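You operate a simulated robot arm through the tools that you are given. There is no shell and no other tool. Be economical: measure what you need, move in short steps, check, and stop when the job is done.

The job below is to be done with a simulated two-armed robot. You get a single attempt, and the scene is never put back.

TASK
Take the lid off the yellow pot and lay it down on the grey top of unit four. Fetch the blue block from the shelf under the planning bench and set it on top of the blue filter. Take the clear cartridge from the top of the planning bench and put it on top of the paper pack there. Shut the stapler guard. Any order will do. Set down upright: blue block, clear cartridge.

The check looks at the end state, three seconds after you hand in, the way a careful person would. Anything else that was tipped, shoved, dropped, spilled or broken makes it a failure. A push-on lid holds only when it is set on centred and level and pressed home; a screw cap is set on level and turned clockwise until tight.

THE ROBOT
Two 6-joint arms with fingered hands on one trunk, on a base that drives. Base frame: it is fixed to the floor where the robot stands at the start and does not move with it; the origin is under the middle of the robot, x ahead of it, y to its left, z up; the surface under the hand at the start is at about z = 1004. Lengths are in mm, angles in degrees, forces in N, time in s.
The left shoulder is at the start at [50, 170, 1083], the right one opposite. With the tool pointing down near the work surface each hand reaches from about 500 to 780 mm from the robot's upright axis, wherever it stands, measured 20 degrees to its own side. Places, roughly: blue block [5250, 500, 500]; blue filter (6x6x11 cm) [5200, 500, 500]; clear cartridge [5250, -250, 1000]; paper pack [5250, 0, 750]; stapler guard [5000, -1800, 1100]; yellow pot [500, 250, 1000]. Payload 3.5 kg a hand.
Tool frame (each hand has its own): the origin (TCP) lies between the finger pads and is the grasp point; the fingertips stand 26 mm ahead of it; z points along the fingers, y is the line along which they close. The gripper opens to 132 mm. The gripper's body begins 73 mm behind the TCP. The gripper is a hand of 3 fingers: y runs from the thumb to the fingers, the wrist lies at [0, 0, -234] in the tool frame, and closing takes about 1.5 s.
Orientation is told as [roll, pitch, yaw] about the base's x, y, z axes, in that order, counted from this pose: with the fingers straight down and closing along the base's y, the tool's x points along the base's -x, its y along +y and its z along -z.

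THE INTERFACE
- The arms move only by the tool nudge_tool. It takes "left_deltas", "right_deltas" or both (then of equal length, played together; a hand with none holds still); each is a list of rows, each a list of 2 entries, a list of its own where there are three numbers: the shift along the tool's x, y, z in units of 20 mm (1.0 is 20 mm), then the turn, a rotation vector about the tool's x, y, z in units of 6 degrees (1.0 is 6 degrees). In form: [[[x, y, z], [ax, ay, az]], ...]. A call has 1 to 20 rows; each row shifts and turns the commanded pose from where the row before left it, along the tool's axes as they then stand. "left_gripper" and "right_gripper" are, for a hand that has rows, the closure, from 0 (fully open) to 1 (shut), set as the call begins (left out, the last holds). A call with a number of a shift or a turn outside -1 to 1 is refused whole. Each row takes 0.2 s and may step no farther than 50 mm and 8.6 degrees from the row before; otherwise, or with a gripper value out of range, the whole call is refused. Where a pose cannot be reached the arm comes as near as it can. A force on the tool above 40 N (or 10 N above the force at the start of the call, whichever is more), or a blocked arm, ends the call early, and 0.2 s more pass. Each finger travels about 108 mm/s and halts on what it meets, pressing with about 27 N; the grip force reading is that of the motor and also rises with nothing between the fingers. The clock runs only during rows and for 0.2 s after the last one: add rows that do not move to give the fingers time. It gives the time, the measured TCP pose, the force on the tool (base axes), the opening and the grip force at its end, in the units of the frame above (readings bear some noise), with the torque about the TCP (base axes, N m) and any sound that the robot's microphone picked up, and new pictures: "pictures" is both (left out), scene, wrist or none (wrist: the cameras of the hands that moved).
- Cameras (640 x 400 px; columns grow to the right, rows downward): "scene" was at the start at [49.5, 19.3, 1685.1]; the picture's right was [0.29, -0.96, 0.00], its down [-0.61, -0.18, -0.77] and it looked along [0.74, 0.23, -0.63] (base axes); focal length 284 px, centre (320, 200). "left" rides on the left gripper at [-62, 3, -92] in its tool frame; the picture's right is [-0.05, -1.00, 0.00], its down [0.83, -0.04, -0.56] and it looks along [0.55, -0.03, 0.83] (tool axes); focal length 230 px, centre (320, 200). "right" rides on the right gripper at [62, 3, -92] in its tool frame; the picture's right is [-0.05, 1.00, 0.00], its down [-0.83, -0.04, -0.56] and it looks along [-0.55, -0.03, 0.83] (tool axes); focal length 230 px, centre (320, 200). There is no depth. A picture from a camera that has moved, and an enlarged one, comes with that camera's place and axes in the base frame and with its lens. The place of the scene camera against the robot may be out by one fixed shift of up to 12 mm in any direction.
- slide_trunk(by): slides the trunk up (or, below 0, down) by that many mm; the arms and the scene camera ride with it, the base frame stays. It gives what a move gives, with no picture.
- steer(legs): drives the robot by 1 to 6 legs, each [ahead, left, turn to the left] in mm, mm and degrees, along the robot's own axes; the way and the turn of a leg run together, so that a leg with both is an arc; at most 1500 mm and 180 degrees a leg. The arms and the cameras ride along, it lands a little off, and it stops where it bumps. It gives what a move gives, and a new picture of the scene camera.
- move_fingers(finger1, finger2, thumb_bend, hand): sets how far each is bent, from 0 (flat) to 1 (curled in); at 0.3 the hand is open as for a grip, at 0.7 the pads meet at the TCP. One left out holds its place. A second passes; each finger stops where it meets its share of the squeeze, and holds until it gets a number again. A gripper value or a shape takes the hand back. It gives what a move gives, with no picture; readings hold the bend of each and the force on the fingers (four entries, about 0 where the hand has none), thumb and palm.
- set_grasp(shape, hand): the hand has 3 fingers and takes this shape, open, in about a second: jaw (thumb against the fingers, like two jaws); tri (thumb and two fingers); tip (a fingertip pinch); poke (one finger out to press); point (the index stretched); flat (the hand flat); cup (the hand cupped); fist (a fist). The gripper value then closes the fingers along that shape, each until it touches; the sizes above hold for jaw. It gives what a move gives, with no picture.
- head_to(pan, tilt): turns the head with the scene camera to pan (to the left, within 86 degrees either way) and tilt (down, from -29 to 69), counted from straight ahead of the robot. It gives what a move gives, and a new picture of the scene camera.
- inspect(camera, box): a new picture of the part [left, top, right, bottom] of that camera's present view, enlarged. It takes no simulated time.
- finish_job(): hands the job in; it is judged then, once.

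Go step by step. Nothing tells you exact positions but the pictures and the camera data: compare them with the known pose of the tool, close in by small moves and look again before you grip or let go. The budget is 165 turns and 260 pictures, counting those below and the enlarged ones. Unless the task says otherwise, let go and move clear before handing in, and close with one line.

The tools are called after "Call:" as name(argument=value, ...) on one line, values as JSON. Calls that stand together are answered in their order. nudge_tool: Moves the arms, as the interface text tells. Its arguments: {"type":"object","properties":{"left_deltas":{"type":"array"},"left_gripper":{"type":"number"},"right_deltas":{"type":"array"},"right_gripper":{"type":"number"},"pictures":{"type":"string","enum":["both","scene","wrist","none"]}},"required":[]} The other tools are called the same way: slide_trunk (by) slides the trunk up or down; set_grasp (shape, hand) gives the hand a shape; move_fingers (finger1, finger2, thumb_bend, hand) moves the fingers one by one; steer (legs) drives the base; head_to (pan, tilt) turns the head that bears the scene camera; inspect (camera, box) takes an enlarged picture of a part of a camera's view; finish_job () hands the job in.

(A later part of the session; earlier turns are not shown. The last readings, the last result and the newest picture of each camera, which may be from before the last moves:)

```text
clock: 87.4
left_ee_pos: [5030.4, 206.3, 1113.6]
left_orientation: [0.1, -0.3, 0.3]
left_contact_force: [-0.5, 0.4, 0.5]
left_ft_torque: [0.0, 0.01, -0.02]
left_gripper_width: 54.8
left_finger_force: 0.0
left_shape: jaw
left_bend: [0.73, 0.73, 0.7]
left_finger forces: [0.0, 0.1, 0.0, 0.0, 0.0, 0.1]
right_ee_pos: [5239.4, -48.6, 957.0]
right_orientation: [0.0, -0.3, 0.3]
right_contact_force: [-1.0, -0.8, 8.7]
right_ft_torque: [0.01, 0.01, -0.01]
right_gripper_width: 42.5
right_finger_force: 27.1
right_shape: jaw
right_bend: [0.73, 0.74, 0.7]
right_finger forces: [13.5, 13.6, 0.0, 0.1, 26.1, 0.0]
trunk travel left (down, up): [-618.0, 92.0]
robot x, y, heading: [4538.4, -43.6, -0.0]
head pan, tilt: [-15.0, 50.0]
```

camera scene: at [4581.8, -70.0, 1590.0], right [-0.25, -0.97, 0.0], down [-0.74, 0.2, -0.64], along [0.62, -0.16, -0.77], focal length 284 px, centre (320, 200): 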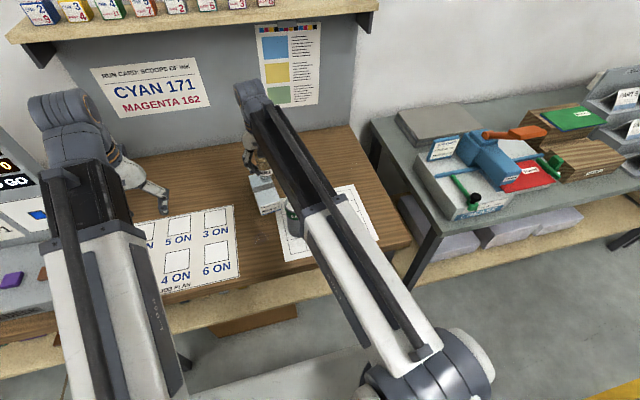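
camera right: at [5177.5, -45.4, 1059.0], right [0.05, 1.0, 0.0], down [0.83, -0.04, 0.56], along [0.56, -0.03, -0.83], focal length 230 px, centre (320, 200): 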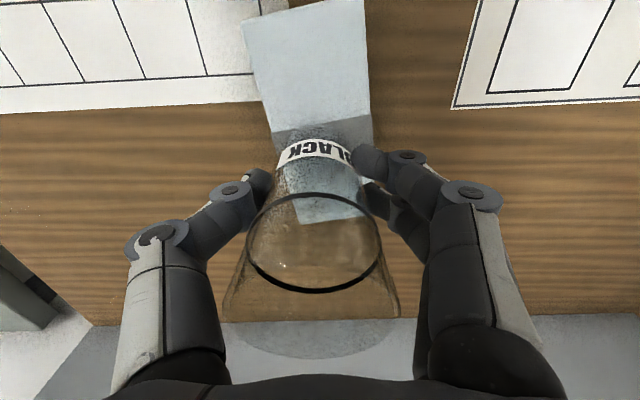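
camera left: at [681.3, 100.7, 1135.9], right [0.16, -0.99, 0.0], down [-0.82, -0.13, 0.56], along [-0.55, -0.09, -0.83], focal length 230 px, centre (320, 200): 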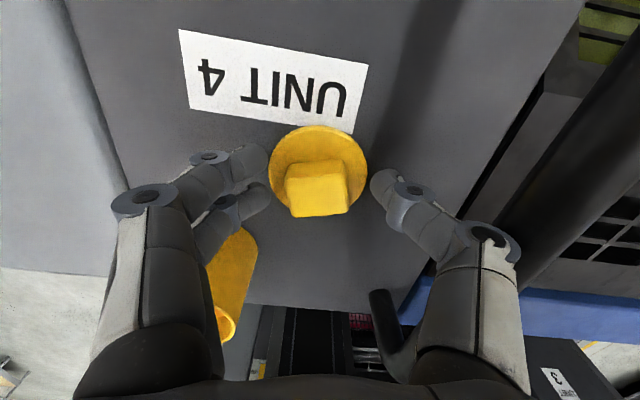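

It has touched the pack (about 9 N). I'll ease the hand open and look.

Call:
nudge_tool(right_deltas=[[[0, 0, -0.05], [0, 0, 0]], [[0, 0, 0], [0, 0, 0]], [[0, 0, 0], [0, 0, 0]], [[0, 0, 0], [0, 0, 0]]], right_gripper=0.4, pictures="wrist")

Call:
inspect(camera="scene", box=[220, 130, 340, 230])

```text
clock: 88.4
left_ee_pos: [5030.4, 207.1, 1112.0]
left_orientation: [0.1, -0.2, 0.2]
left_contact_force: [0.1, -0.3, 0.2]
left_ft_torque: [0.0, 0.0, -0.02]
left_gripper_width: 54.9
left_finger_force: 0.1
left_shape: jaw
left_bend: [0.73, 0.73, 0.7]
left_finger forces: [0.0, 0.0, 0.1, 0.0, 0.1, 0.1]
right_ee_pos: [5240.2, -49.0, 955.8]
right_orientation: [0.0, -0.2, 0.3]
right_contact_force: [0.7, 0.3, -0.3]
right_ft_torque: [-0.02, 0.02, 0.01]
right_gripper_width: 79.0
right_finger_force: 0.1
right_shape: jaw
right_bend: [0.71, 0.71, 0.71]
right_finger forces: [0.0, 0.0, 0.0, 0.1, 0.0, 0.1]
trunk travel left (down, up): [-618.0, 92.0]
robot x, y, heading: [4538.5, -43.5, 0.4]
head pan, tilt: [-15.0, 50.0]
camera right: at [5177.8, -45.3, 1049.3], right [0.05, 1.0, 0.0], down [0.83, -0.04, 0.56], along [0.56, -0.03, -0.83], focal length 230 px, centre (320, 200)
```

right: 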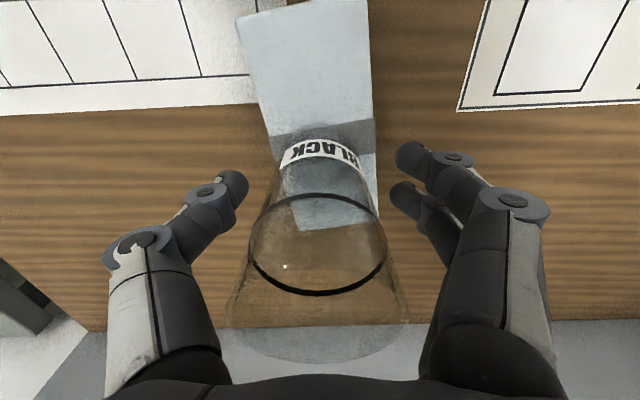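

```text
4.00 times, centred on (280, 180) of scene
camera zoom: at [4581.7, -70.1, 1590.0], right [-0.25, -0.97, 0.0], down [-0.74, 0.2, -0.64], along [0.62, -0.16, -0.77], focal length 1137 px, centre (480, 280)
```

zoom: 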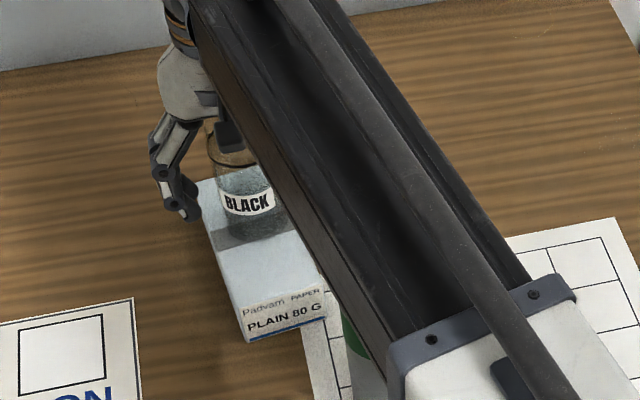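

The cartridge stands upright on the pack. I'll raise clear with the trunk, then draw the right hand back.

Call:
slide_trunk(by=90)

Call:
nudge_tool(right_deltas=[[[0, 0, -1], [0, 0, 0]], [[0, 0, -1], [0, 0, 0]], [[0.5, -0.5, -1], [0, 0, 0]], [[1, -1, -1], [0, 0, 0]], [[1, -1, -1], [0, 0, 0]], [[1, -1, 0], [0, 0, 0]], [[1, -1, 0], [0, 0, 0]], [[1, -1, 0], [0, 0, 0]], [[1, -1, 0], [0, 0, 0]], [[1, -1, 0], [0, 0, 0]]], pictures="scene")

Call:
inspect(camera="scene", box=[220, 130, 340, 230])

```text
clock: 89.6
left_ee_pos: [5031.6, 207.3, 1202.8]
left_orientation: [0.1, -0.2, 0.3]
left_contact_force: [-0.4, -0.8, 0.1]
left_ft_torque: [-0.01, 0.01, -0.01]
left_gripper_width: 54.9
left_finger_force: 0.0
left_shape: jaw
left_bend: [0.73, 0.73, 0.7]
left_finger forces: [0.0, 0.0, 0.0, 0.0, 0.0, 0.0]
right_ee_pos: [5241.1, -48.5, 1046.6]
right_orientation: [0.1, -0.2, 0.3]
right_contact_force: [-0.3, -0.1, -0.5]
right_ft_torque: [-0.01, -0.03, -0.01]
right_gripper_width: 78.7
right_finger_force: 0.0
right_shape: jaw
right_bend: [0.71, 0.71, 0.71]
right_finger forces: [0.0, 0.2, 0.1, 0.0, 0.0, 0.0]
trunk travel left (down, up): [-708.0, 2.0]
robot x, y, heading: [4538.3, -44.1, 0.1]
head pan, tilt: [-15.0, 50.0]
```

```text
clock: 91.8
left_ee_pos: [5030.9, 206.6, 1202.6]
left_orientation: [0.1, -0.3, 0.4]
left_contact_force: [0.7, 0.0, -0.2]
left_ft_torque: [-0.03, -0.05, 0.04]
left_gripper_width: 55.0
left_finger_force: 0.0
left_shape: jaw
left_bend: [0.73, 0.73, 0.7]
left_finger forces: [0.0, 0.0, 0.0, 0.1, 0.1, 0.0]
right_ee_pos: [5090.0, -200.3, 1145.9]
right_orientation: [0.0, -0.2, 0.3]
right_contact_force: [-0.4, -0.4, 0.7]
right_ft_torque: [-0.02, 0.02, 0.0]
right_gripper_width: 78.9
right_finger_force: 0.1
right_shape: jaw
right_bend: [0.71, 0.71, 0.71]
right_finger forces: [0.1, 0.1, 0.1, 0.0, 0.0, 0.0]
trunk travel left (down, up): [-708.0, 2.0]
robot x, y, heading: [4538.7, -42.3, 0.5]
head pan, tilt: [-15.0, 50.0]
camera scene: at [4581.4, -70.3, 1680.0], right [-0.25, -0.97, 0.0], down [-0.74, 0.2, -0.64], along [0.62, -0.16, -0.77], focal length 284 px, centre (320, 200)
```

scene: 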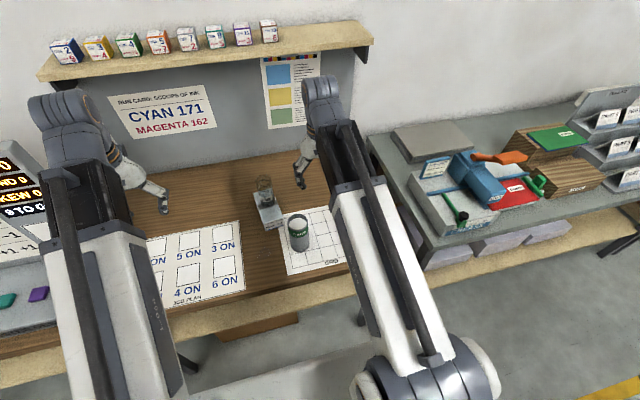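

```text
4.00 times, centred on (280, 180) of scene
camera zoom: at [4581.4, -70.3, 1680.0], right [-0.25, -0.97, 0.0], down [-0.74, 0.2, -0.64], along [0.62, -0.16, -0.77], focal length 1137 px, centre (480, 280)
```

zoom: 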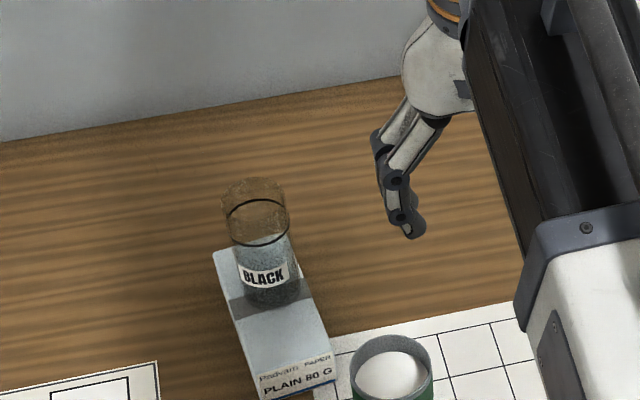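

The cartridge is upright on the pack, so that job is done. Next I'll back off and slide left to y ≈ 450 for the shelf, first pulling the right hand in a little.

Call:
steer(legs=[[-165, 0, 0], [0, 480, 0]])

Call:
head_to(pan=0, tilt=20)

```text
clock: 95.8
left_ee_pos: [4864.9, 685.2, 1202.7]
left_orientation: [0.0, -0.1, -0.1]
left_contact_force: [-0.3, -0.8, 0.4]
left_ft_torque: [-0.03, 0.0, -0.04]
left_gripper_width: 55.0
left_finger_force: 0.1
left_shape: jaw
left_bend: [0.73, 0.73, 0.7]
left_finger forces: [0.0, 0.0, 0.1, 0.0, 0.0, 0.0]
right_ee_pos: [4921.6, 279.0, 1145.2]
right_orientation: [-0.1, -0.2, -0.1]
right_contact_force: [-0.1, -0.1, -0.7]
right_ft_torque: [-0.05, -0.01, 0.01]
right_gripper_width: 78.5
right_finger_force: 0.1
right_shape: jaw
right_bend: [0.71, 0.71, 0.71]
right_finger forces: [0.0, 0.0, 0.0, 0.0, 0.0, 0.1]
trunk travel left (down, up): [-708.0, 2.0]
robot x, y, heading: [4368.4, 434.3, -0.0]
head pan, tilt: [-15.0, 50.0]
camera scene: at [4414.1, 411.5, 1680.0], right [-0.26, -0.97, 0.0], down [-0.74, 0.2, -0.64], along [0.62, -0.17, -0.77], focal length 284 px, centre (320, 200)
```

scene: 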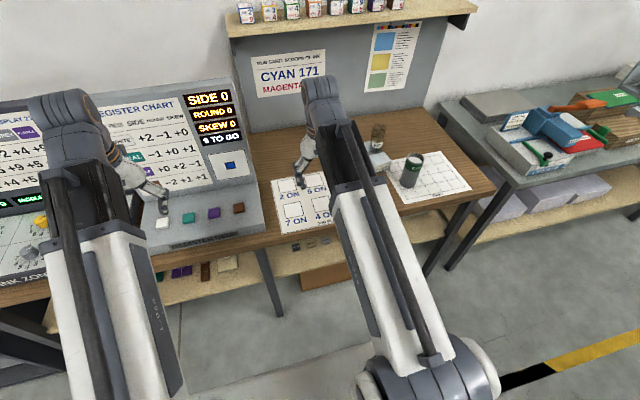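

```text
clock: 96.7
left_ee_pos: [4864.4, 684.4, 1202.2]
left_orientation: [0.1, -0.2, -0.1]
left_contact_force: [-0.1, -1.1, 0.0]
left_ft_torque: [0.02, -0.04, -0.01]
left_gripper_width: 54.9
left_finger_force: 0.0
left_shape: jaw
left_bend: [0.73, 0.73, 0.7]
left_finger forces: [0.0, 0.0, 0.1, 0.0, 0.0, 0.1]
right_ee_pos: [4922.4, 277.5, 1145.2]
right_orientation: [-0.1, -0.2, -0.1]
right_contact_force: [0.2, -0.8, 0.7]
right_ft_torque: [-0.03, -0.01, -0.03]
right_gripper_width: 78.8
right_finger_force: 0.1
right_shape: jaw
right_bend: [0.71, 0.71, 0.71]
right_finger forces: [0.0, 0.0, 0.0, 0.1, 0.0, 0.0]
trunk travel left (down, up): [-708.0, 2.0]
robot x, y, heading: [4370.9, 438.2, 0.1]
head pan, tilt: [0.0, 20.0]
camera scene: at [4432.8, 430.4, 1725.5], right [0.0, -1.0, 0.0], down [-0.34, 0.0, -0.94], along [0.94, 0.0, -0.34], focal length 284 px, centre (320, 200)
```

scene: 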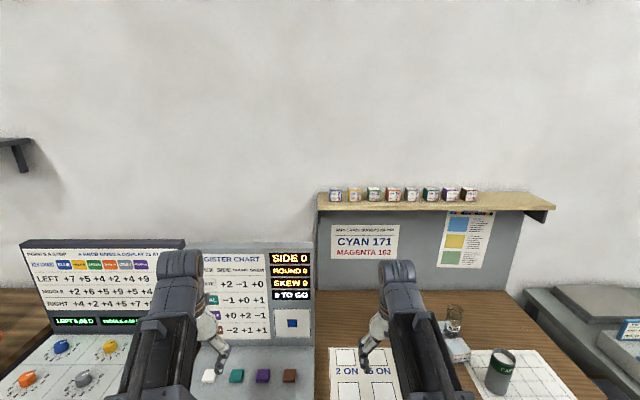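

I'll back the hands in while turning them to point forward (fingers horizontal), ready for the space under the bench.

Call:
nudge_tool(left_deltas=[[[0, 0, 0], [0, -1, 0]], [[0, 0, 0], [0, -1, 0]], [[0, 0, 0], [0, -1, 0]], [[0, 0, 0], [0, -1, 0]], [[0, 0, 0], [0, -1, 0]], [[0, 0, 0], [0, -1, 0]], [[0, 0, 0], [0, -1, 0]], [[0, 0, 0], [0, -1, 0]], [[0, 0, 0], [0, -1, 0]], [[0, 0, 0], [0, -1, 0]], [[0, 0, 0], [0, -1, 0]], [[0, 0, 0], [0, -1, 0]], [[0, 0, 0], [0, -1, 0]], [[0, 0, 0], [0, -1, 0]], [[0, 0, 0], [0, -1, 0]]], right_deltas=[[[0, 0, 0], [0, -1, 0]], [[0, 0, 0], [0, -1, 0]], [[0, 0, 0], [0, -1, 0]], [[0, 0, 0], [0, -1, 0]], [[0, 0, 0], [0, -1, 0]], [[0, 0, 0], [0, -1, 0]], [[0, 0, 0], [0, -1, 0]], [[0, 0, 0], [0, -1, 0]], [[0, 0, 0], [0, -1, 0]], [[0, 0, 0], [0, -1, 0]], [[0, 0, 0], [0, -1, 0]], [[0, 0, 0], [0, -1, 0]], [[0, 0, 0], [0, -1, 0]], [[0, 0, 0], [0, -1, 0]], [[0, 0, 0], [0, -1, 0]]], pictures="scene")

```text
clock: 99.9
left_ee_pos: [5052.7, 738.5, 1289.7]
left_orientation: [177.9, -89.8, -177.8]
left_contact_force: [0.6, -0.2, 0.1]
left_ft_torque: [0.04, 0.02, 0.04]
left_gripper_width: 55.1
left_finger_force: 0.0
left_shape: jaw
left_bend: [0.73, 0.73, 0.7]
left_finger forces: [0.0, 0.0, 0.1, 0.0, 0.0, 0.1]
left hand out of reach, approached as far as the arm can: row 4, 5, 6, 7, 8, 9, 10, 11, 12, 13, 14, 15
right_ee_pos: [5077.7, 288.0, 1179.7]
right_orientation: [0.4, -84.9, 0.7]
right_contact_force: [0.3, 0.5, -0.7]
right_ft_torque: [0.02, 0.03, -0.03]
right_gripper_width: 78.8
right_finger_force: 0.0
right_shape: jaw
right_bend: [0.71, 0.71, 0.71]
right_finger forces: [0.0, 0.0, 0.0, 0.1, 0.1, 0.1]
right hand out of reach, approached as far as the arm can: row 5, 6, 7, 8, 9, 10, 11, 12, 13, 14, 15
trunk travel left (down, up): [-708.0, 2.0]
robot x, y, heading: [4371.7, 437.6, -0.1]
head pan, tilt: [0.0, 20.0]
camera scene: at [4433.0, 430.6, 1725.6], right [0.0, -1.0, 0.0], down [-0.34, 0.0, -0.94], along [0.94, 0.0, -0.34], focal length 284 px, centre (320, 200)
```

scene: 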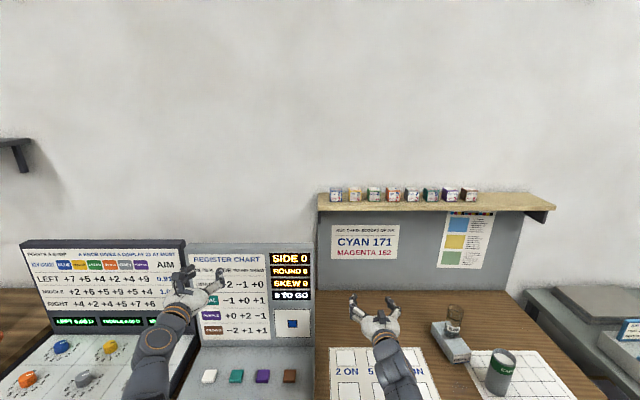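

A level hand only reaches from about 680 mm outward, so I can't lower it level past the bench edge. I'll turn both hands back down, lower the trunk in front of the bench, look at the shelf, then swing in.

Call:
nudge_tool(left_deltas=[[[0, 0, -0.5], [0, 1, 0]], [[0, 0, -0.5], [0, 1, 0]], [[0, 0, -0.5], [0, 1, 0]], [[0, 0, -0.5], [0, 1, 0]], [[0, 0, -0.5], [0, 1, 0]], [[0.5, 0, 0], [0, 1, 0]], [[0.5, 0, 0], [0, 1, 0]], [[0.5, 0, 0], [0, 1, 0]], [[0.5, 0, 0], [0, 1, 0]], [[1, 0, 0], [0, 1, 0]], [[1, 0, 0], [0, 1, 0]], [[1, 0, 0], [0, 1, 0]], [[1, 0, 0], [0, 1, 0]], [[1, 0, 0], [0, 1, 0]], [[1, 0, 0], [0, 1, 0]]], right_deltas=[[[0, 0, -0.5], [0, 1, 0]], [[0, 0, -0.5], [0, 1, 0]], [[0, 0, -0.5], [0, 1, 0]], [[0, 0, -0.5], [0, 1, 0]], [[0, 0, -0.5], [0, 1, 0]], [[0.5, 0, 0], [0, 1, 0]], [[0.5, 0, 0], [0, 1, 0]], [[0.5, 0, 0], [0, 1, 0]], [[0.5, 0, 0], [0, 1, 0]], [[1, 0, 0], [0, 1, 0]], [[1, 0, 0], [0, 1, 0]], [[1, 0, 0], [0, 1, 0]], [[1, 0, 0], [0, 1, 0]], [[1, 0, 0], [0, 1, 0]], [[1, 0, 0], [0, 0.15, 0]]], pictures="scene")

```text
clock: 103.1
left_ee_pos: [4876.8, 740.6, 1217.0]
left_orientation: [0.3, -0.4, -0.1]
left_contact_force: [0.3, -0.2, -0.7]
left_ft_torque: [-0.02, -0.02, -0.02]
left_gripper_width: 55.1
left_finger_force: 0.1
left_shape: jaw
left_bend: [0.73, 0.73, 0.7]
left_finger forces: [0.1, 0.1, 0.1, 0.0, 0.0, 0.0]
left hand out of reach, approached as far as the arm can: row 1, 15
right_ee_pos: [4910.3, 284.4, 1116.9]
right_orientation: [0.0, -5.2, 0.0]
right_contact_force: [0.2, 0.2, -0.3]
right_ft_torque: [-0.01, -0.02, 0.01]
right_gripper_width: 78.8
right_finger_force: 0.1
right_shape: jaw
right_bend: [0.71, 0.71, 0.71]
right_finger forces: [0.1, 0.0, 0.1, 0.0, 0.0, 0.0]
right hand out of reach, approached as far as the arm can: row 1, 2
trunk travel left (down, up): [-708.0, 2.0]
robot x, y, heading: [4369.8, 436.4, -0.2]
head pan, tilt: [0.0, 20.0]
camera scene: at [4432.8, 430.6, 1725.6], right [0.0, -1.0, 0.0], down [-0.34, 0.0, -0.94], along [0.94, 0.0, -0.34], focal length 284 px, centre (320, 200)
```

scene: 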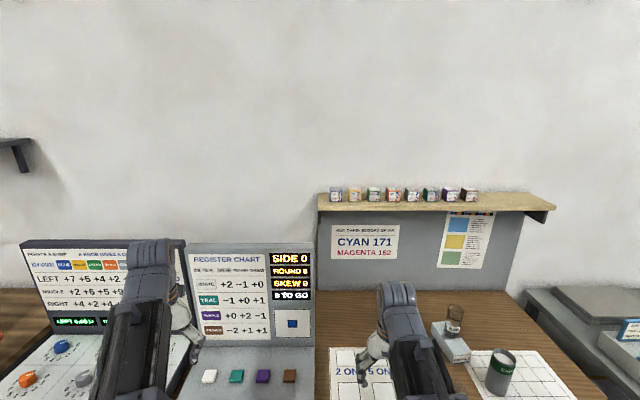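

Call:
steer(legs=[[-50, 0, 0]])

Call:
slide_trunk(by=-500)

Call:
head_to(pan=0, tilt=35)

```text
clock: 104.0
left_ee_pos: [4826.1, 741.5, 1218.5]
left_orientation: [0.2, -0.6, 0.0]
left_contact_force: [-0.1, 0.5, -0.6]
left_ft_torque: [0.01, -0.01, 0.03]
left_gripper_width: 55.1
left_finger_force: 0.1
left_shape: jaw
left_bend: [0.73, 0.73, 0.7]
left_finger forces: [0.0, 0.0, 0.0, 0.0, 0.1, 0.0]
right_ee_pos: [4859.1, 283.9, 1117.5]
right_orientation: [0.1, -5.3, -0.1]
right_contact_force: [-0.3, -0.2, 0.4]
right_ft_torque: [0.03, -0.01, -0.02]
right_gripper_width: 78.8
right_finger_force: 0.1
right_shape: jaw
right_bend: [0.71, 0.71, 0.71]
right_finger forces: [0.0, 0.1, 0.0, 0.0, 0.1, 0.0]
trunk travel left (down, up): [-708.0, 2.0]
robot x, y, heading: [4324.4, 435.6, -0.0]
head pan, tilt: [0.0, 20.0]
camera scene: at [4380.7, 430.5, 1725.7], right [0.0, -1.0, 0.0], down [-0.34, 0.0, -0.94], along [0.94, 0.0, -0.34], focal length 284 px, centre (320, 200)
```

scene: 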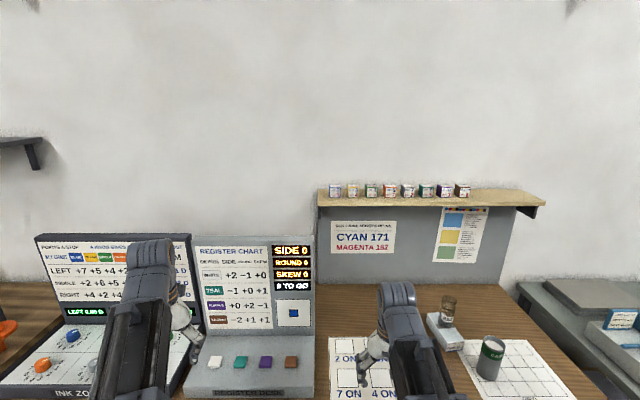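

```text
refused: -500 is not a number from -400 to 400
```

```text
clock: 104.8
left_ee_pos: [4828.8, 740.7, 1217.8]
left_orientation: [0.2, -0.6, -0.2]
left_contact_force: [-0.2, 0.2, 0.1]
left_ft_torque: [0.01, -0.02, -0.01]
left_gripper_width: 55.1
left_finger_force: 0.0
left_shape: jaw
left_bend: [0.73, 0.73, 0.7]
left_finger forces: [0.1, 0.0, 0.0, 0.0, 0.0, 0.0]
right_ee_pos: [4860.9, 283.9, 1117.6]
right_orientation: [0.0, -5.4, -0.2]
right_contact_force: [0.2, -0.3, 0.5]
right_ft_torque: [0.03, 0.0, -0.01]
right_gripper_width: 78.6
right_finger_force: 0.0
right_shape: jaw
right_bend: [0.71, 0.71, 0.71]
right_finger forces: [0.0, 0.1, 0.0, 0.0, 0.1, 0.0]
trunk travel left (down, up): [-708.0, 2.0]
robot x, y, heading: [4325.2, 438.8, -0.3]
head pan, tilt: [0.0, 35.0]
camera scene: at [4377.6, 430.6, 1701.8], right [0.0, -1.0, 0.0], down [-0.57, 0.0, -0.82], along [0.82, 0.0, -0.57], focal length 284 px, centre (320, 200)
```

scene: 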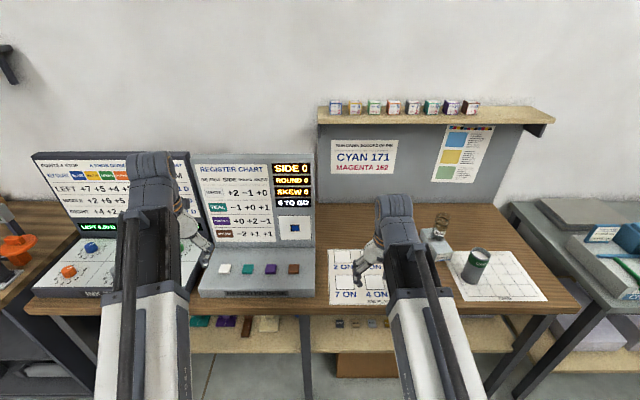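

Call:
slide_trunk(by=-390)

Call:
slide_trunk(by=-160)

Call:
head_to(pan=0, tilt=30)

```text
clock: 108.5
left_ee_pos: [4827.8, 741.3, 827.7]
left_orientation: [0.2, -0.6, -0.1]
left_contact_force: [-0.3, -0.2, -0.9]
left_ft_torque: [0.0, 0.0, 0.04]
left_gripper_width: 54.8
left_finger_force: 0.0
left_shape: jaw
left_bend: [0.73, 0.73, 0.7]
left_finger forces: [0.0, 0.1, 0.0, 0.0, 0.0, 0.0]
right_ee_pos: [4860.9, 284.4, 726.2]
right_orientation: [0.0, -5.2, -0.1]
right_contact_force: [-0.9, -0.4, 1.0]
right_ft_torque: [0.0, -0.01, -0.01]
right_gripper_width: 79.0
right_finger_force: 0.0
right_shape: jaw
right_bend: [0.71, 0.71, 0.71]
right_finger forces: [0.1, 0.1, 0.0, 0.0, 0.0, 0.0]
trunk travel left (down, up): [-318.0, 392.0]
robot x, y, heading: [4318.4, 437.5, -0.3]
head pan, tilt: [0.0, 35.0]
```

```text
clock: 110.4
left_ee_pos: [4827.2, 739.2, 666.8]
left_orientation: [0.2, -0.6, -0.1]
left_contact_force: [0.0, -0.1, -0.1]
left_ft_torque: [0.0, 0.01, -0.02]
left_gripper_width: 54.7
left_finger_force: 0.0
left_shape: jaw
left_bend: [0.73, 0.73, 0.7]
left_finger forces: [0.1, 0.1, 0.1, 0.1, 0.1, 0.0]
right_ee_pos: [4860.2, 284.9, 568.4]
right_orientation: [0.0, -5.3, -0.1]
right_contact_force: [0.3, -1.2, -0.5]
right_ft_torque: [0.0, -0.01, -0.01]
right_gripper_width: 78.7
right_finger_force: 0.1
right_shape: jaw
right_bend: [0.71, 0.71, 0.71]
right_finger forces: [0.1, 0.0, 0.0, 0.0, 0.1, 0.0]
trunk travel left (down, up): [-158.0, 552.0]
robot x, y, heading: [4321.4, 438.1, -0.1]
head pan, tilt: [0.0, 35.0]
```

```text
clock: 111.0
left_ee_pos: [4827.1, 741.1, 666.9]
left_orientation: [0.2, -0.6, -0.1]
left_contact_force: [0.3, -0.3, -0.1]
left_ft_torque: [-0.02, 0.02, 0.07]
left_gripper_width: 55.0
left_finger_force: 0.1
left_shape: jaw
left_bend: [0.73, 0.73, 0.7]
left_finger forces: [0.0, 0.0, 0.1, 0.0, 0.0, 0.1]
right_ee_pos: [4860.6, 284.8, 565.7]
right_orientation: [0.1, -5.4, -0.1]
right_contact_force: [0.1, 0.7, -0.3]
right_ft_torque: [0.01, 0.02, -0.01]
right_gripper_width: 78.6
right_finger_force: 0.1
right_shape: jaw
right_bend: [0.71, 0.71, 0.71]
right_finger forces: [0.1, 0.0, 0.0, 0.0, 0.0, 0.0]
trunk travel left (down, up): [-158.0, 552.0]
robot x, y, heading: [4319.5, 433.9, -0.2]
head pan, tilt: [0.0, 30.0]
camera scene: at [4380.2, 430.6, 1159.5], right [0.0, -1.0, 0.0], down [-0.5, 0.0, -0.87], along [0.87, 0.0, -0.5], focal length 284 px, centre (320, 200)
```

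scene: 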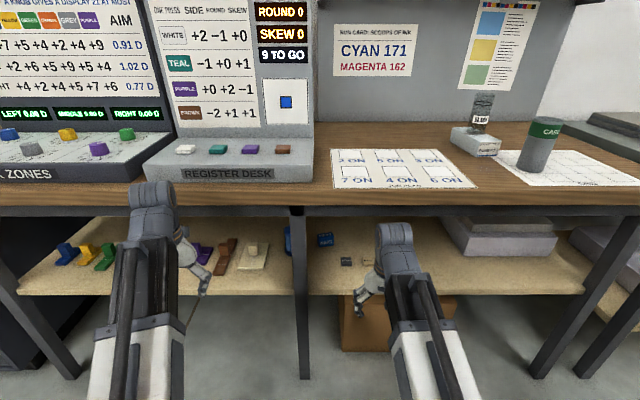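

Now I can see under the bench: a blue item just left of the middle leg and a labelled blue item just right of it. I'll enlarge.

Call:
inspect(camera="scene", box=[180, 200, 400, 310])

Call:
inspect(camera="scene", box=[270, 210, 350, 270])

```text
2.91 times, centred on (290, 255) of scene
camera zoom: at [4380.2, 430.6, 1159.5], right [0.0, -1.0, 0.0], down [-0.5, 0.0, -0.87], along [0.87, 0.0, -0.5], focal length 827 px, centre (407, 40)
```

zoom: 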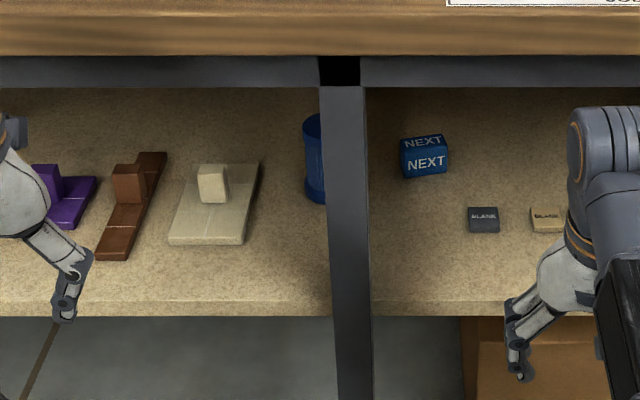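

```text
6.67 times, centred on (310, 240) of scene
camera zoom: at [4380.2, 430.6, 1159.5], right [0.0, -1.0, 0.0], down [-0.5, 0.0, -0.87], along [0.87, 0.0, -0.5], focal length 1896 px, centre (387, -67)
```

zoom: 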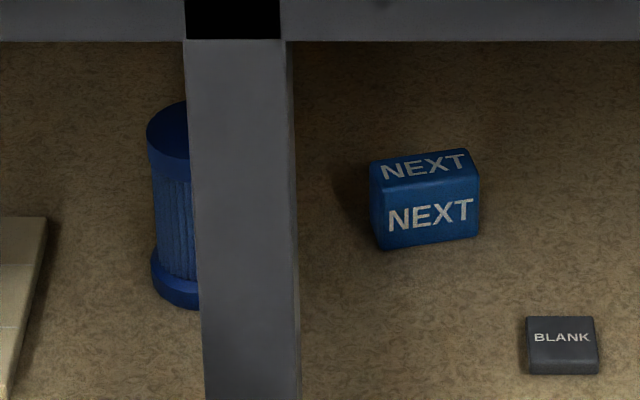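

The block "NEXT" stands at about [5255, 409] and the filter at about [5210, 534] behind the leg (y 469–511), shelf z ≈ 460. The left hand with its camera above is best, coming in right of the leg, so I'll shift the robot right so its left shoulder faces the block.

Call:
steer(legs=[[20, -237, 0.2]])

Call:
slide_trunk(by=-100)

Call:
head_to(pan=20, tilt=30)

```text
clock: 112.8
left_ee_pos: [4846.4, 510.1, 667.3]
left_orientation: [0.1, -0.5, 0.3]
left_contact_force: [0.1, 0.6, -0.7]
left_ft_torque: [0.01, 0.02, -0.02]
left_gripper_width: 54.9
left_finger_force: 0.1
left_shape: jaw
left_bend: [0.73, 0.73, 0.7]
left_finger forces: [0.1, 0.0, 0.0, 0.1, 0.0, 0.0]
right_ee_pos: [4882.4, 54.4, 566.8]
right_orientation: [0.0, -5.4, 0.1]
right_contact_force: [0.4, 0.3, -0.2]
right_ft_torque: [-0.02, 0.02, -0.01]
right_gripper_width: 78.9
right_finger_force: 0.1
right_shape: jaw
right_bend: [0.71, 0.71, 0.71]
right_finger forces: [0.0, 0.0, 0.0, 0.1, 0.1, 0.0]
trunk travel left (down, up): [-158.0, 552.0]
robot x, y, heading: [4338.0, 203.0, 0.3]
head pan, tilt: [0.0, 30.0]
camera scene: at [4400.8, 198.1, 1159.5], right [0.0, -1.0, 0.0], down [-0.5, 0.0, -0.87], along [0.87, 0.0, -0.5], focal length 284 px, centre (320, 200)
```

scene: 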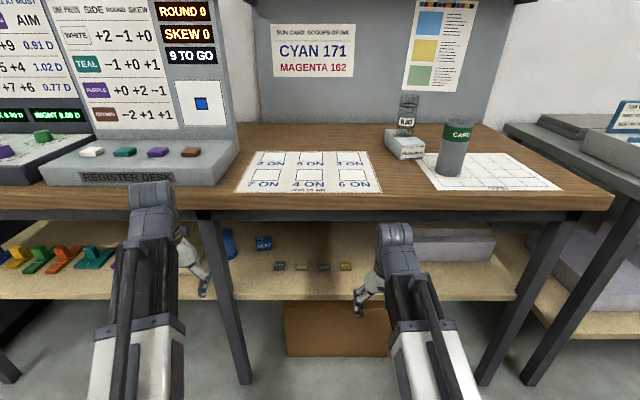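

```text
clock: 114.1
left_ee_pos: [4845.8, 511.4, 568.3]
left_orientation: [0.1, -0.6, 0.2]
left_contact_force: [0.5, 0.3, 0.8]
left_ft_torque: [0.0, 0.04, -0.01]
left_gripper_width: 55.2
left_finger_force: 0.1
left_shape: jaw
left_bend: [0.73, 0.73, 0.7]
left_finger forces: [0.0, 0.1, 0.0, 0.0, 0.0, 0.0]
right_ee_pos: [4881.5, 54.5, 466.3]
right_orientation: [-0.1, -5.2, 0.2]
right_contact_force: [-0.1, -0.9, 0.7]
right_ft_torque: [0.03, -0.01, 0.0]
right_gripper_width: 79.0
right_finger_force: 0.1
right_shape: jaw
right_bend: [0.71, 0.71, 0.71]
right_finger forces: [0.0, 0.0, 0.0, 0.0, 0.0, 0.0]
trunk travel left (down, up): [-58.0, 652.0]
robot x, y, heading: [4341.8, 200.9, 0.2]
head pan, tilt: [0.0, 30.0]
```

```text
clock: 114.9
left_ee_pos: [4847.2, 511.9, 567.9]
left_orientation: [0.2, -0.5, 0.2]
left_contact_force: [-0.6, -0.3, 0.1]
left_ft_torque: [0.0, 0.0, 0.01]
left_gripper_width: 54.5
left_finger_force: 0.0
left_shape: jaw
left_bend: [0.73, 0.73, 0.7]
left_finger forces: [0.0, 0.0, 0.0, 0.1, 0.0, 0.0]
right_ee_pos: [4882.3, 54.9, 466.7]
right_orientation: [0.0, -5.3, 0.2]
right_contact_force: [-0.3, -0.7, 0.4]
right_ft_torque: [0.02, 0.02, 0.0]
right_gripper_width: 78.7
right_finger_force: 0.1
right_shape: jaw
right_bend: [0.71, 0.71, 0.71]
right_finger forces: [0.1, 0.0, 0.0, 0.0, 0.1, 0.0]
trunk travel left (down, up): [-58.0, 652.0]
robot x, y, heading: [4341.4, 203.0, 0.3]
head pan, tilt: [20.0, 30.0]
camera scene: at [4395.2, 228.9, 1059.5], right [0.34, -0.94, 0.0], down [-0.47, -0.17, -0.87], along [0.81, 0.3, -0.5], focal length 284 px, centre (320, 200)
```

scene: 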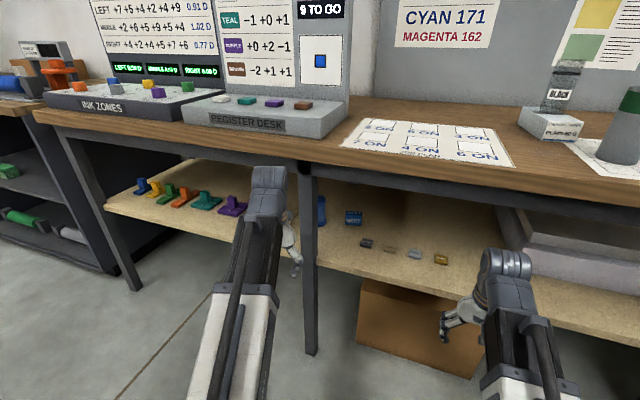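

Call:
inspect(camera="scene", box=[280, 180, 400, 260])

```text
5.00 times, centred on (340, 220) of scene
camera zoom: at [4395.2, 228.9, 1059.5], right [0.34, -0.94, 0.0], down [-0.47, -0.17, -0.87], along [0.81, 0.3, -0.5], focal length 1422 px, centre (220, 100)
```

zoom: 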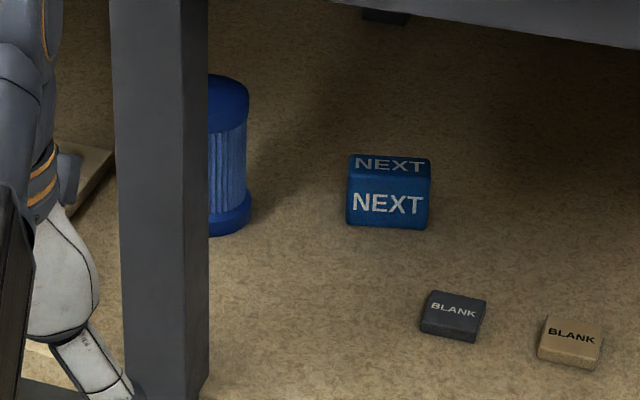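

Triangulating gives the block's front foot at [5231, 409], block centre about [5249, 413], shelf z ≈ 462, block about 60 × 40 × 42 mm. I'll bring the left hand over to y ≈ 365, lower fully, and then swing the fingers forward into the gap.

Call:
nudge_tool(left_deltas=[[[0, -1, 0], [0, 0, 0]], [[0, -1, 0], [0, 0, 0]], [[0, -1, 0], [0, 0, 0]], [[0, -1, 0], [0, 0, 0]], [[0, -1, 0], [0, 0, 0]], [[0, -1, 0], [0, 0, 0]], [[0, -1, 0], [0, 0, 0]], [[0, -0.3, 0], [0, 0, 0]], [[0, 0, 0], [0, 0, 0]]], left_gripper=0.3, pictures="none")

Call:
slide_trunk(by=-58)

Call:
nudge_tool(left_deltas=[[[-1, 0, 0], [0, -0.8166, 0]], [[-1, 0, 0], [0, -0.8166, 0]], [[-1, 0, 0], [0, -0.8166, 0]], [[-1, 0, 0], [0, -0.8166, 0]], [[-1, 0, 0], [0, -0.8166, 0]], [[-1, 0, 0], [0, -0.8166, 0]], [[0, 0, 0], [0, 0, 0]]], pictures="both")

```text
clock: 116.9
left_ee_pos: [4850.1, 364.9, 562.0]
left_orientation: [0.1, -0.8, 0.3]
left_contact_force: [0.3, 0.2, -0.8]
left_ft_torque: [-0.02, 0.01, -0.01]
left_gripper_width: 92.0
left_finger_force: 0.0
left_shape: jaw
left_bend: [0.68, 0.68, 0.64]
left_finger forces: [0.0, 0.0, 0.0, 0.1, 0.0, 0.0]
left hand out of reach, approached as far as the arm can: row 3
right_ee_pos: [4882.5, 55.7, 466.9]
right_orientation: [0.0, -5.2, 0.2]
right_contact_force: [0.3, -1.0, -0.3]
right_ft_torque: [0.01, -0.01, 0.0]
right_gripper_width: 78.6
right_finger_force: 0.1
right_shape: jaw
right_bend: [0.71, 0.71, 0.71]
right_finger forces: [0.0, 0.0, 0.0, 0.1, 0.0, 0.0]
trunk travel left (down, up): [-58.0, 652.0]
robot x, y, heading: [4341.6, 199.2, 0.2]
head pan, tilt: [20.0, 30.0]
```

```text
clock: 117.9
left_ee_pos: [4849.9, 365.1, 503.0]
left_orientation: [0.0, -0.8, 0.2]
left_contact_force: [-0.2, 0.4, 0.1]
left_ft_torque: [0.0, 0.0, 0.02]
left_gripper_width: 91.8
left_finger_force: 0.0
left_shape: jaw
left_bend: [0.68, 0.68, 0.64]
left_finger forces: [0.0, 0.0, 0.1, 0.0, 0.0, 0.1]
right_ee_pos: [4882.0, 54.5, 408.3]
right_orientation: [0.0, -5.3, 0.2]
right_contact_force: [0.5, -0.1, -0.4]
right_ft_torque: [-0.01, 0.0, 0.01]
right_gripper_width: 78.7
right_finger_force: 0.0
right_shape: jaw
right_bend: [0.71, 0.71, 0.71]
right_finger forces: [0.0, 0.0, 0.1, 0.1, 0.0, 0.1]
trunk travel left (down, up): [0.0, 710.0]
robot x, y, heading: [4343.1, 205.4, 0.3]
head pan, tilt: [20.0, 30.0]
```

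```text
clock: 119.5
left_ee_pos: [4966.4, 366.8, 532.0]
left_orientation: [0.2, -30.3, 0.2]
left_contact_force: [-0.6, -0.2, -0.4]
left_ft_torque: [-0.01, -0.02, 0.0]
left_gripper_width: 91.9
left_finger_force: 0.0
left_shape: jaw
left_bend: [0.68, 0.68, 0.64]
left_finger forces: [0.1, 0.0, 0.0, 0.0, 0.0, 0.1]
right_ee_pos: [4882.8, 54.8, 407.4]
right_orientation: [0.0, -5.3, 0.2]
right_contact_force: [-0.1, -0.1, -0.7]
right_ft_torque: [0.03, 0.03, 0.02]
right_gripper_width: 79.1
right_finger_force: 0.0
right_shape: jaw
right_bend: [0.71, 0.71, 0.71]
right_finger forces: [0.0, 0.0, 0.1, 0.0, 0.0, 0.1]
trunk travel left (down, up): [0.0, 710.0]
robot x, y, heading: [4347.6, 201.3, 0.0]
head pan, tilt: [20.0, 30.0]
camera scene: at [4395.2, 229.0, 1001.5], right [0.35, -0.94, 0.0], down [-0.47, -0.17, -0.87], along [0.81, 0.3, -0.5], focal length 284 px, centre (320, 200)
camera left: at [4972.4, 370.4, 642.0], right [0.05, -1.0, 0.02], down [-1.0, -0.05, 0.06], along [-0.06, -0.03, -1.0], focal length 230 px, centre (320, 200)
```

scene: 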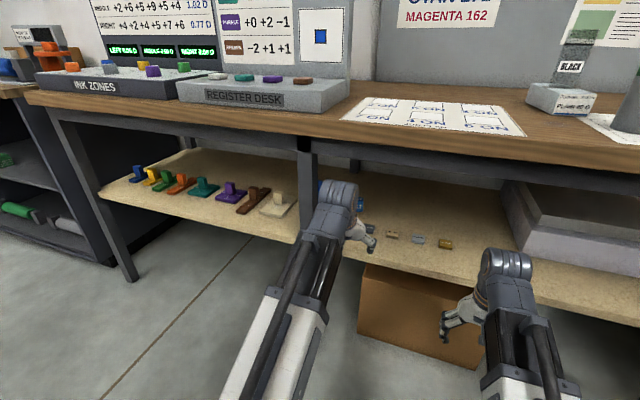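
left: 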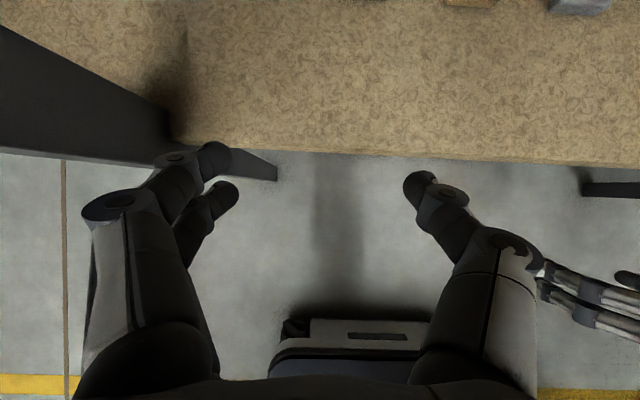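

The fingers are about to enter above the shelf, with a good view. I'll carry on the swing, lowering a little as it levels out.

Call:
nudge_tool(left_deltas=[[[-1, 0, 0], [0, -0.8166, 0]], [[-1, 0, 0], [0, -0.8166, 0]], [[-1, 0, 0], [0, -0.8166, 0]], [[-0.59, 0, 0.29], [0, -0.8166, 0]], [[-0.59, 0, 0.29], [0, -0.8166, 0]], [[-0.59, 0, 0.29], [0, -0.8166, 0]], [[-0.59, 0, 0.29], [0, -0.8166, 0]], [[-0.55, 0, 0.2], [0, -0.8166, 0]], [[0, 0, 0], [0, 0, 0]]], pictures="both")

```text
clock: 121.5
left_ee_pos: [5070.2, 366.2, 596.2]
left_orientation: [0.3, -69.5, -0.1]
left_contact_force: [1.1, 0.5, 0.1]
left_ft_torque: [0.0, 0.0, -0.01]
left_gripper_width: 92.0
left_finger_force: 0.0
left_shape: jaw
left_bend: [0.68, 0.68, 0.64]
left_finger forces: [0.0, 0.0, 0.1, 0.1, 0.0, 0.0]
right_ee_pos: [4882.6, 54.8, 409.3]
right_orientation: [0.1, -5.3, 0.1]
right_contact_force: [0.0, 0.1, -0.1]
right_ft_torque: [-0.02, -0.04, -0.02]
right_gripper_width: 78.8
right_finger_force: 0.1
right_shape: jaw
right_bend: [0.71, 0.71, 0.71]
right_finger forces: [0.1, 0.0, 0.1, 0.0, 0.0, 0.0]
trunk travel left (down, up): [0.0, 710.0]
robot x, y, heading: [4341.6, 200.9, 0.3]
head pan, tilt: [20.0, 30.0]
camera scene: at [4395.2, 229.0, 1001.5], right [0.35, -0.94, 0.0], down [-0.47, -0.17, -0.87], along [0.81, 0.3, -0.5], focal length 284 px, centre (320, 200)
camera left: at [5005.8, 369.6, 686.7], right [0.02, -1.0, 0.05], down [-0.81, -0.05, -0.58], along [0.59, -0.02, -0.81], focal length 230 px, centre (320, 200)
```

scene: 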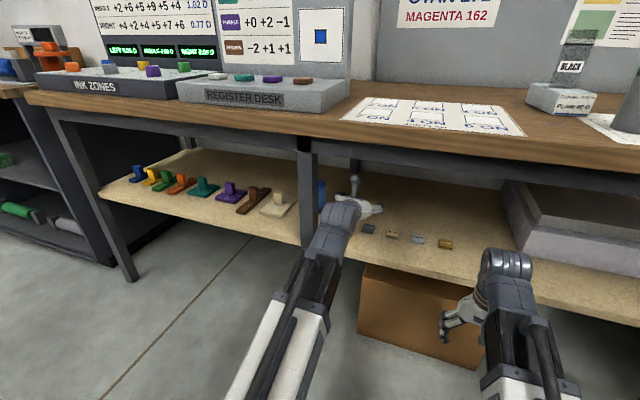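
left: 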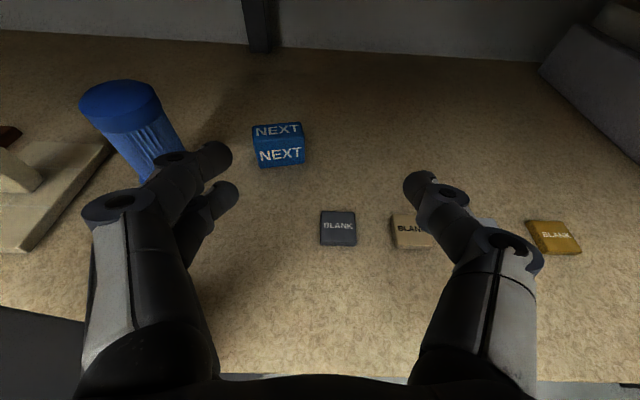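

The left camera gives a fine view of block and filter: block front foot ≈ [5229, 415], filter axis ≈ [5190, 537]. I'll yaw the hand 14° to match the block, keeping the wrist right of the leg, and advance part way.

Call:
nudge_tool(left_deltas=[[[0, 0.85, 0], [-0.73, 0, -0.27]], [[0, 0.85, 0], [-0.73, 0, -0.27]], [[0, 0.85, 0], [-0.73, 0, -0.27]], [[0.04, 0, 0.9], [0, 0, 0]], [[0.04, 0, 0.9], [0, 0, 0]], [[0.04, 0, 0.9], [0, 0, 0]], [[0.04, 0, 0.9], [0, 0, 0]], [[0, 0, 0], [0, 0, 0]]], pictures="wrist")

Call:
inspect(camera="left", box=[100, 60, 480, 260])

```text
clock: 123.3
left_ee_pos: [5128.8, 433.7, 568.0]
left_orientation: [0.5, -69.5, 13.7]
left_contact_force: [0.3, 0.0, 0.2]
left_ft_torque: [-0.01, 0.02, 0.01]
left_gripper_width: 92.1
left_finger_force: 0.1
left_shape: jaw
left_bend: [0.68, 0.68, 0.64]
left_finger forces: [0.0, 0.0, 0.0, 0.0, 0.0, 0.0]
right_ee_pos: [4881.5, 54.6, 408.3]
right_orientation: [0.0, -5.3, 0.3]
right_contact_force: [0.1, 1.0, -0.3]
right_ft_torque: [-0.04, 0.01, 0.0]
right_gripper_width: 78.7
right_finger_force: 0.0
right_shape: jaw
right_bend: [0.71, 0.71, 0.71]
right_finger forces: [0.0, 0.0, 0.1, 0.1, 0.0, 0.0]
trunk travel left (down, up): [0.0, 710.0]
robot x, y, heading: [4343.4, 203.7, 0.3]
head pan, tilt: [20.0, 30.0]
camera left: at [5065.5, 421.3, 658.0], right [0.26, -0.96, 0.05], down [-0.78, -0.24, -0.58], along [0.57, 0.12, -0.81], focal length 230 px, centre (320, 200)
```

left: 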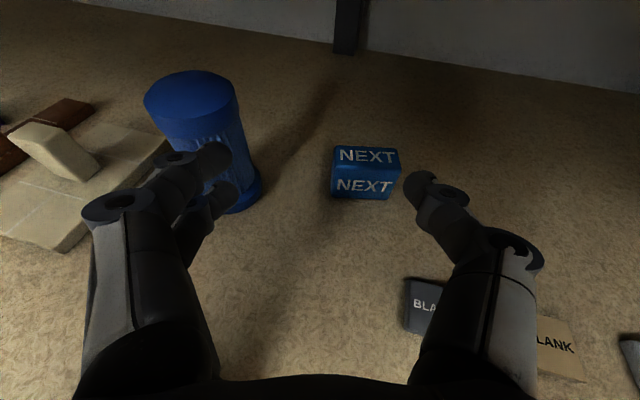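

```text
1.68 times, centred on (290, 160) of left
camera zoom: at [5065.5, 421.3, 658.0], right [0.26, -0.96, 0.05], down [-0.78, -0.24, -0.58], along [0.57, 0.12, -0.81], focal length 388 px, centre (370, 267)
```

zoom: 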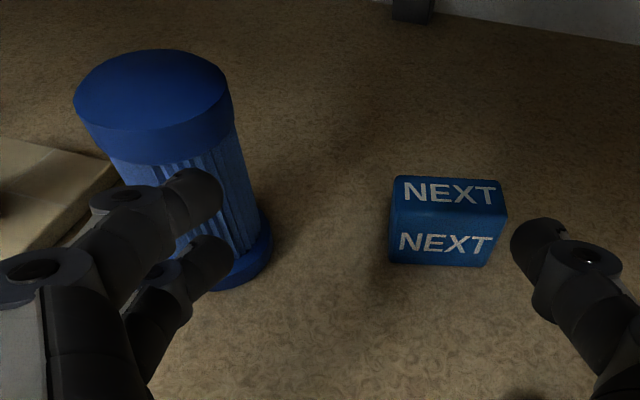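

The block is at about [5242, 414], turned roughly 10°. I'll shift right 46 mm, come half-way in, and check the straddle.

Call:
nudge_tool(left_deltas=[[[0, -0.77, 0], [0, 0, 0]], [[0, -0.77, 0], [0, 0, 0]], [[0, -0.77, 0], [0, 0, 0]], [[0.25, 0, 0.9], [0.2, 0, 0.07]], [[0.25, 0, 0.9], [0.2, 0, 0.07]], [[0.25, 0, 0.9], [0, 0, 0]], [[0, 0, 0], [0, 0, 0]]], pictures="wrist")

Call:
inspect(camera="left", box=[180, 80, 460, 260])

```text
clock: 124.9
left_ee_pos: [5186.0, 398.4, 534.3]
left_orientation: [0.4, -69.5, 11.2]
left_contact_force: [0.1, 0.4, -0.2]
left_ft_torque: [0.0, 0.0, -0.04]
left_gripper_width: 92.1
left_finger_force: 0.1
left_shape: jaw
left_bend: [0.68, 0.68, 0.64]
left_finger forces: [0.0, 0.0, 0.1, 0.0, 0.1, 0.1]
right_ee_pos: [4882.0, 54.5, 408.9]
right_orientation: [0.1, -5.4, 0.2]
right_contact_force: [-0.3, -0.3, 0.1]
right_ft_torque: [0.0, -0.03, 0.0]
right_gripper_width: 79.0
right_finger_force: 0.1
right_shape: jaw
right_bend: [0.71, 0.71, 0.71]
right_finger forces: [0.0, 0.1, 0.1, 0.0, 0.0, 0.1]
trunk travel left (down, up): [0.0, 710.0]
robot x, y, heading: [4342.3, 201.4, -0.1]
head pan, tilt: [20.0, 30.0]
camera left: at [5121.9, 389.2, 624.0], right [0.22, -0.97, 0.05], down [-0.79, -0.21, -0.58], along [0.58, 0.09, -0.81], focal length 230 px, centre (320, 200)
```

left: 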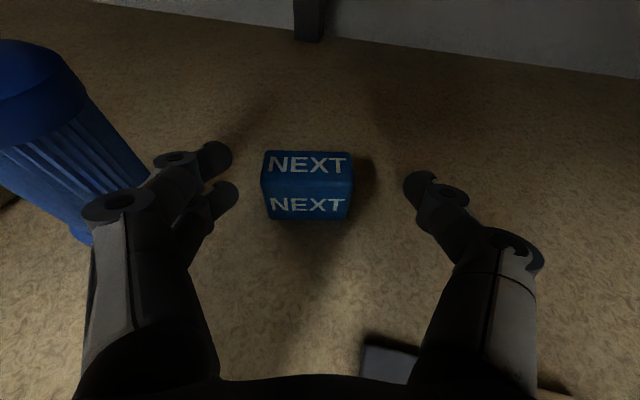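

```text
2.22 times, centred on (320, 170) of left
camera zoom: at [5121.9, 389.2, 624.0], right [0.22, -0.97, 0.05], down [-0.79, -0.21, -0.58], along [0.58, 0.09, -0.81], focal length 511 px, centre (320, 267)
```

zoom: 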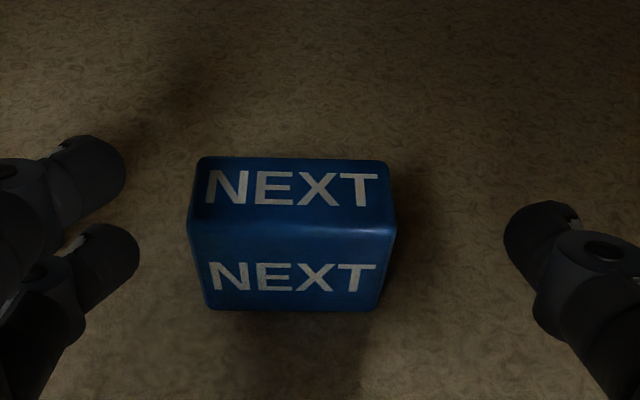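

The hand is square to the block with its centre about 8 mm left of my line. I'll go the remaining 50 mm in and 42 mm down.

Call:
nudge_tool(left_deltas=[[[0.27, 0.18, 0.4], [0, 0, 0]], [[0.27, 0.18, 0.8], [0, 0, 0]], [[0.27, 0, 0.95], [0, 0, 0]], [[0.26, 0, 0.95], [0, 0, 0]], [[0, 0, 0], [0, 0, 0]]], pictures="wrist")

Call:
inspect(camera="left", box=[180, 120, 460, 300])

```text
clock: 126.1
left_ee_pos: [5234.1, 414.4, 498.5]
left_orientation: [0.6, -70.0, 10.9]
left_contact_force: [1.0, -1.9, 22.2]
left_ft_torque: [1.4, -0.16, -0.02]
left_gripper_width: 91.7
left_finger_force: 0.1
left_shape: jaw
left_bend: [0.68, 0.69, 0.64]
left_finger forces: [0.0, 22.5, 0.0, 0.0, 0.1, 0.1]
right_ee_pos: [4881.2, 54.9, 409.6]
right_orientation: [0.1, -5.4, 0.3]
right_contact_force: [-0.4, -0.1, 0.0]
right_ft_torque: [0.04, -0.02, -0.04]
right_gripper_width: 78.5
right_finger_force: 0.1
right_shape: jaw
right_bend: [0.71, 0.71, 0.71]
right_finger forces: [0.0, 0.1, 0.0, 0.1, 0.0, 0.0]
trunk travel left (down, up): [0.0, 710.0]
robot x, y, heading: [4340.6, 205.6, 0.5]
head pan, tilt: [20.0, 30.0]
camera left: at [5168.6, 405.9, 588.1], right [0.22, -0.97, 0.04], down [-0.78, -0.2, -0.59], along [0.58, 0.09, -0.81], focal length 230 px, centre (320, 200)
```

left: 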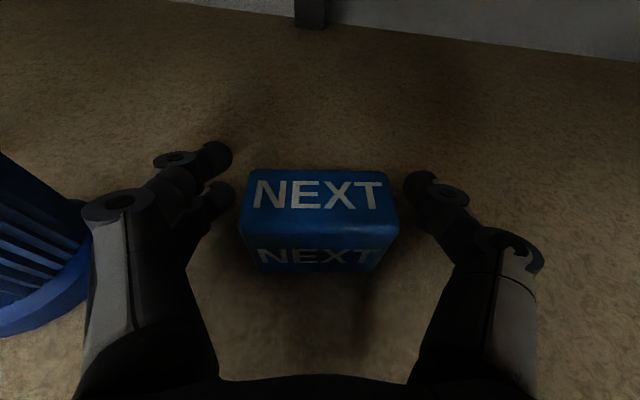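

```text
2.22 times, centred on (320, 210) of left
camera zoom: at [5168.6, 405.9, 588.1], right [0.22, -0.97, 0.04], down [-0.78, -0.2, -0.59], along [0.58, 0.09, -0.81], focal length 511 px, centre (320, 178)
```

zoom: 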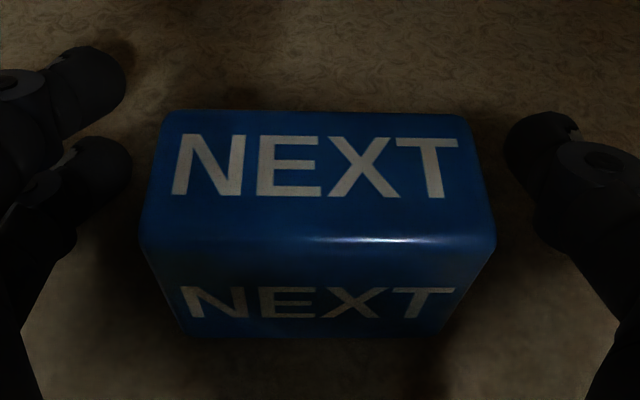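

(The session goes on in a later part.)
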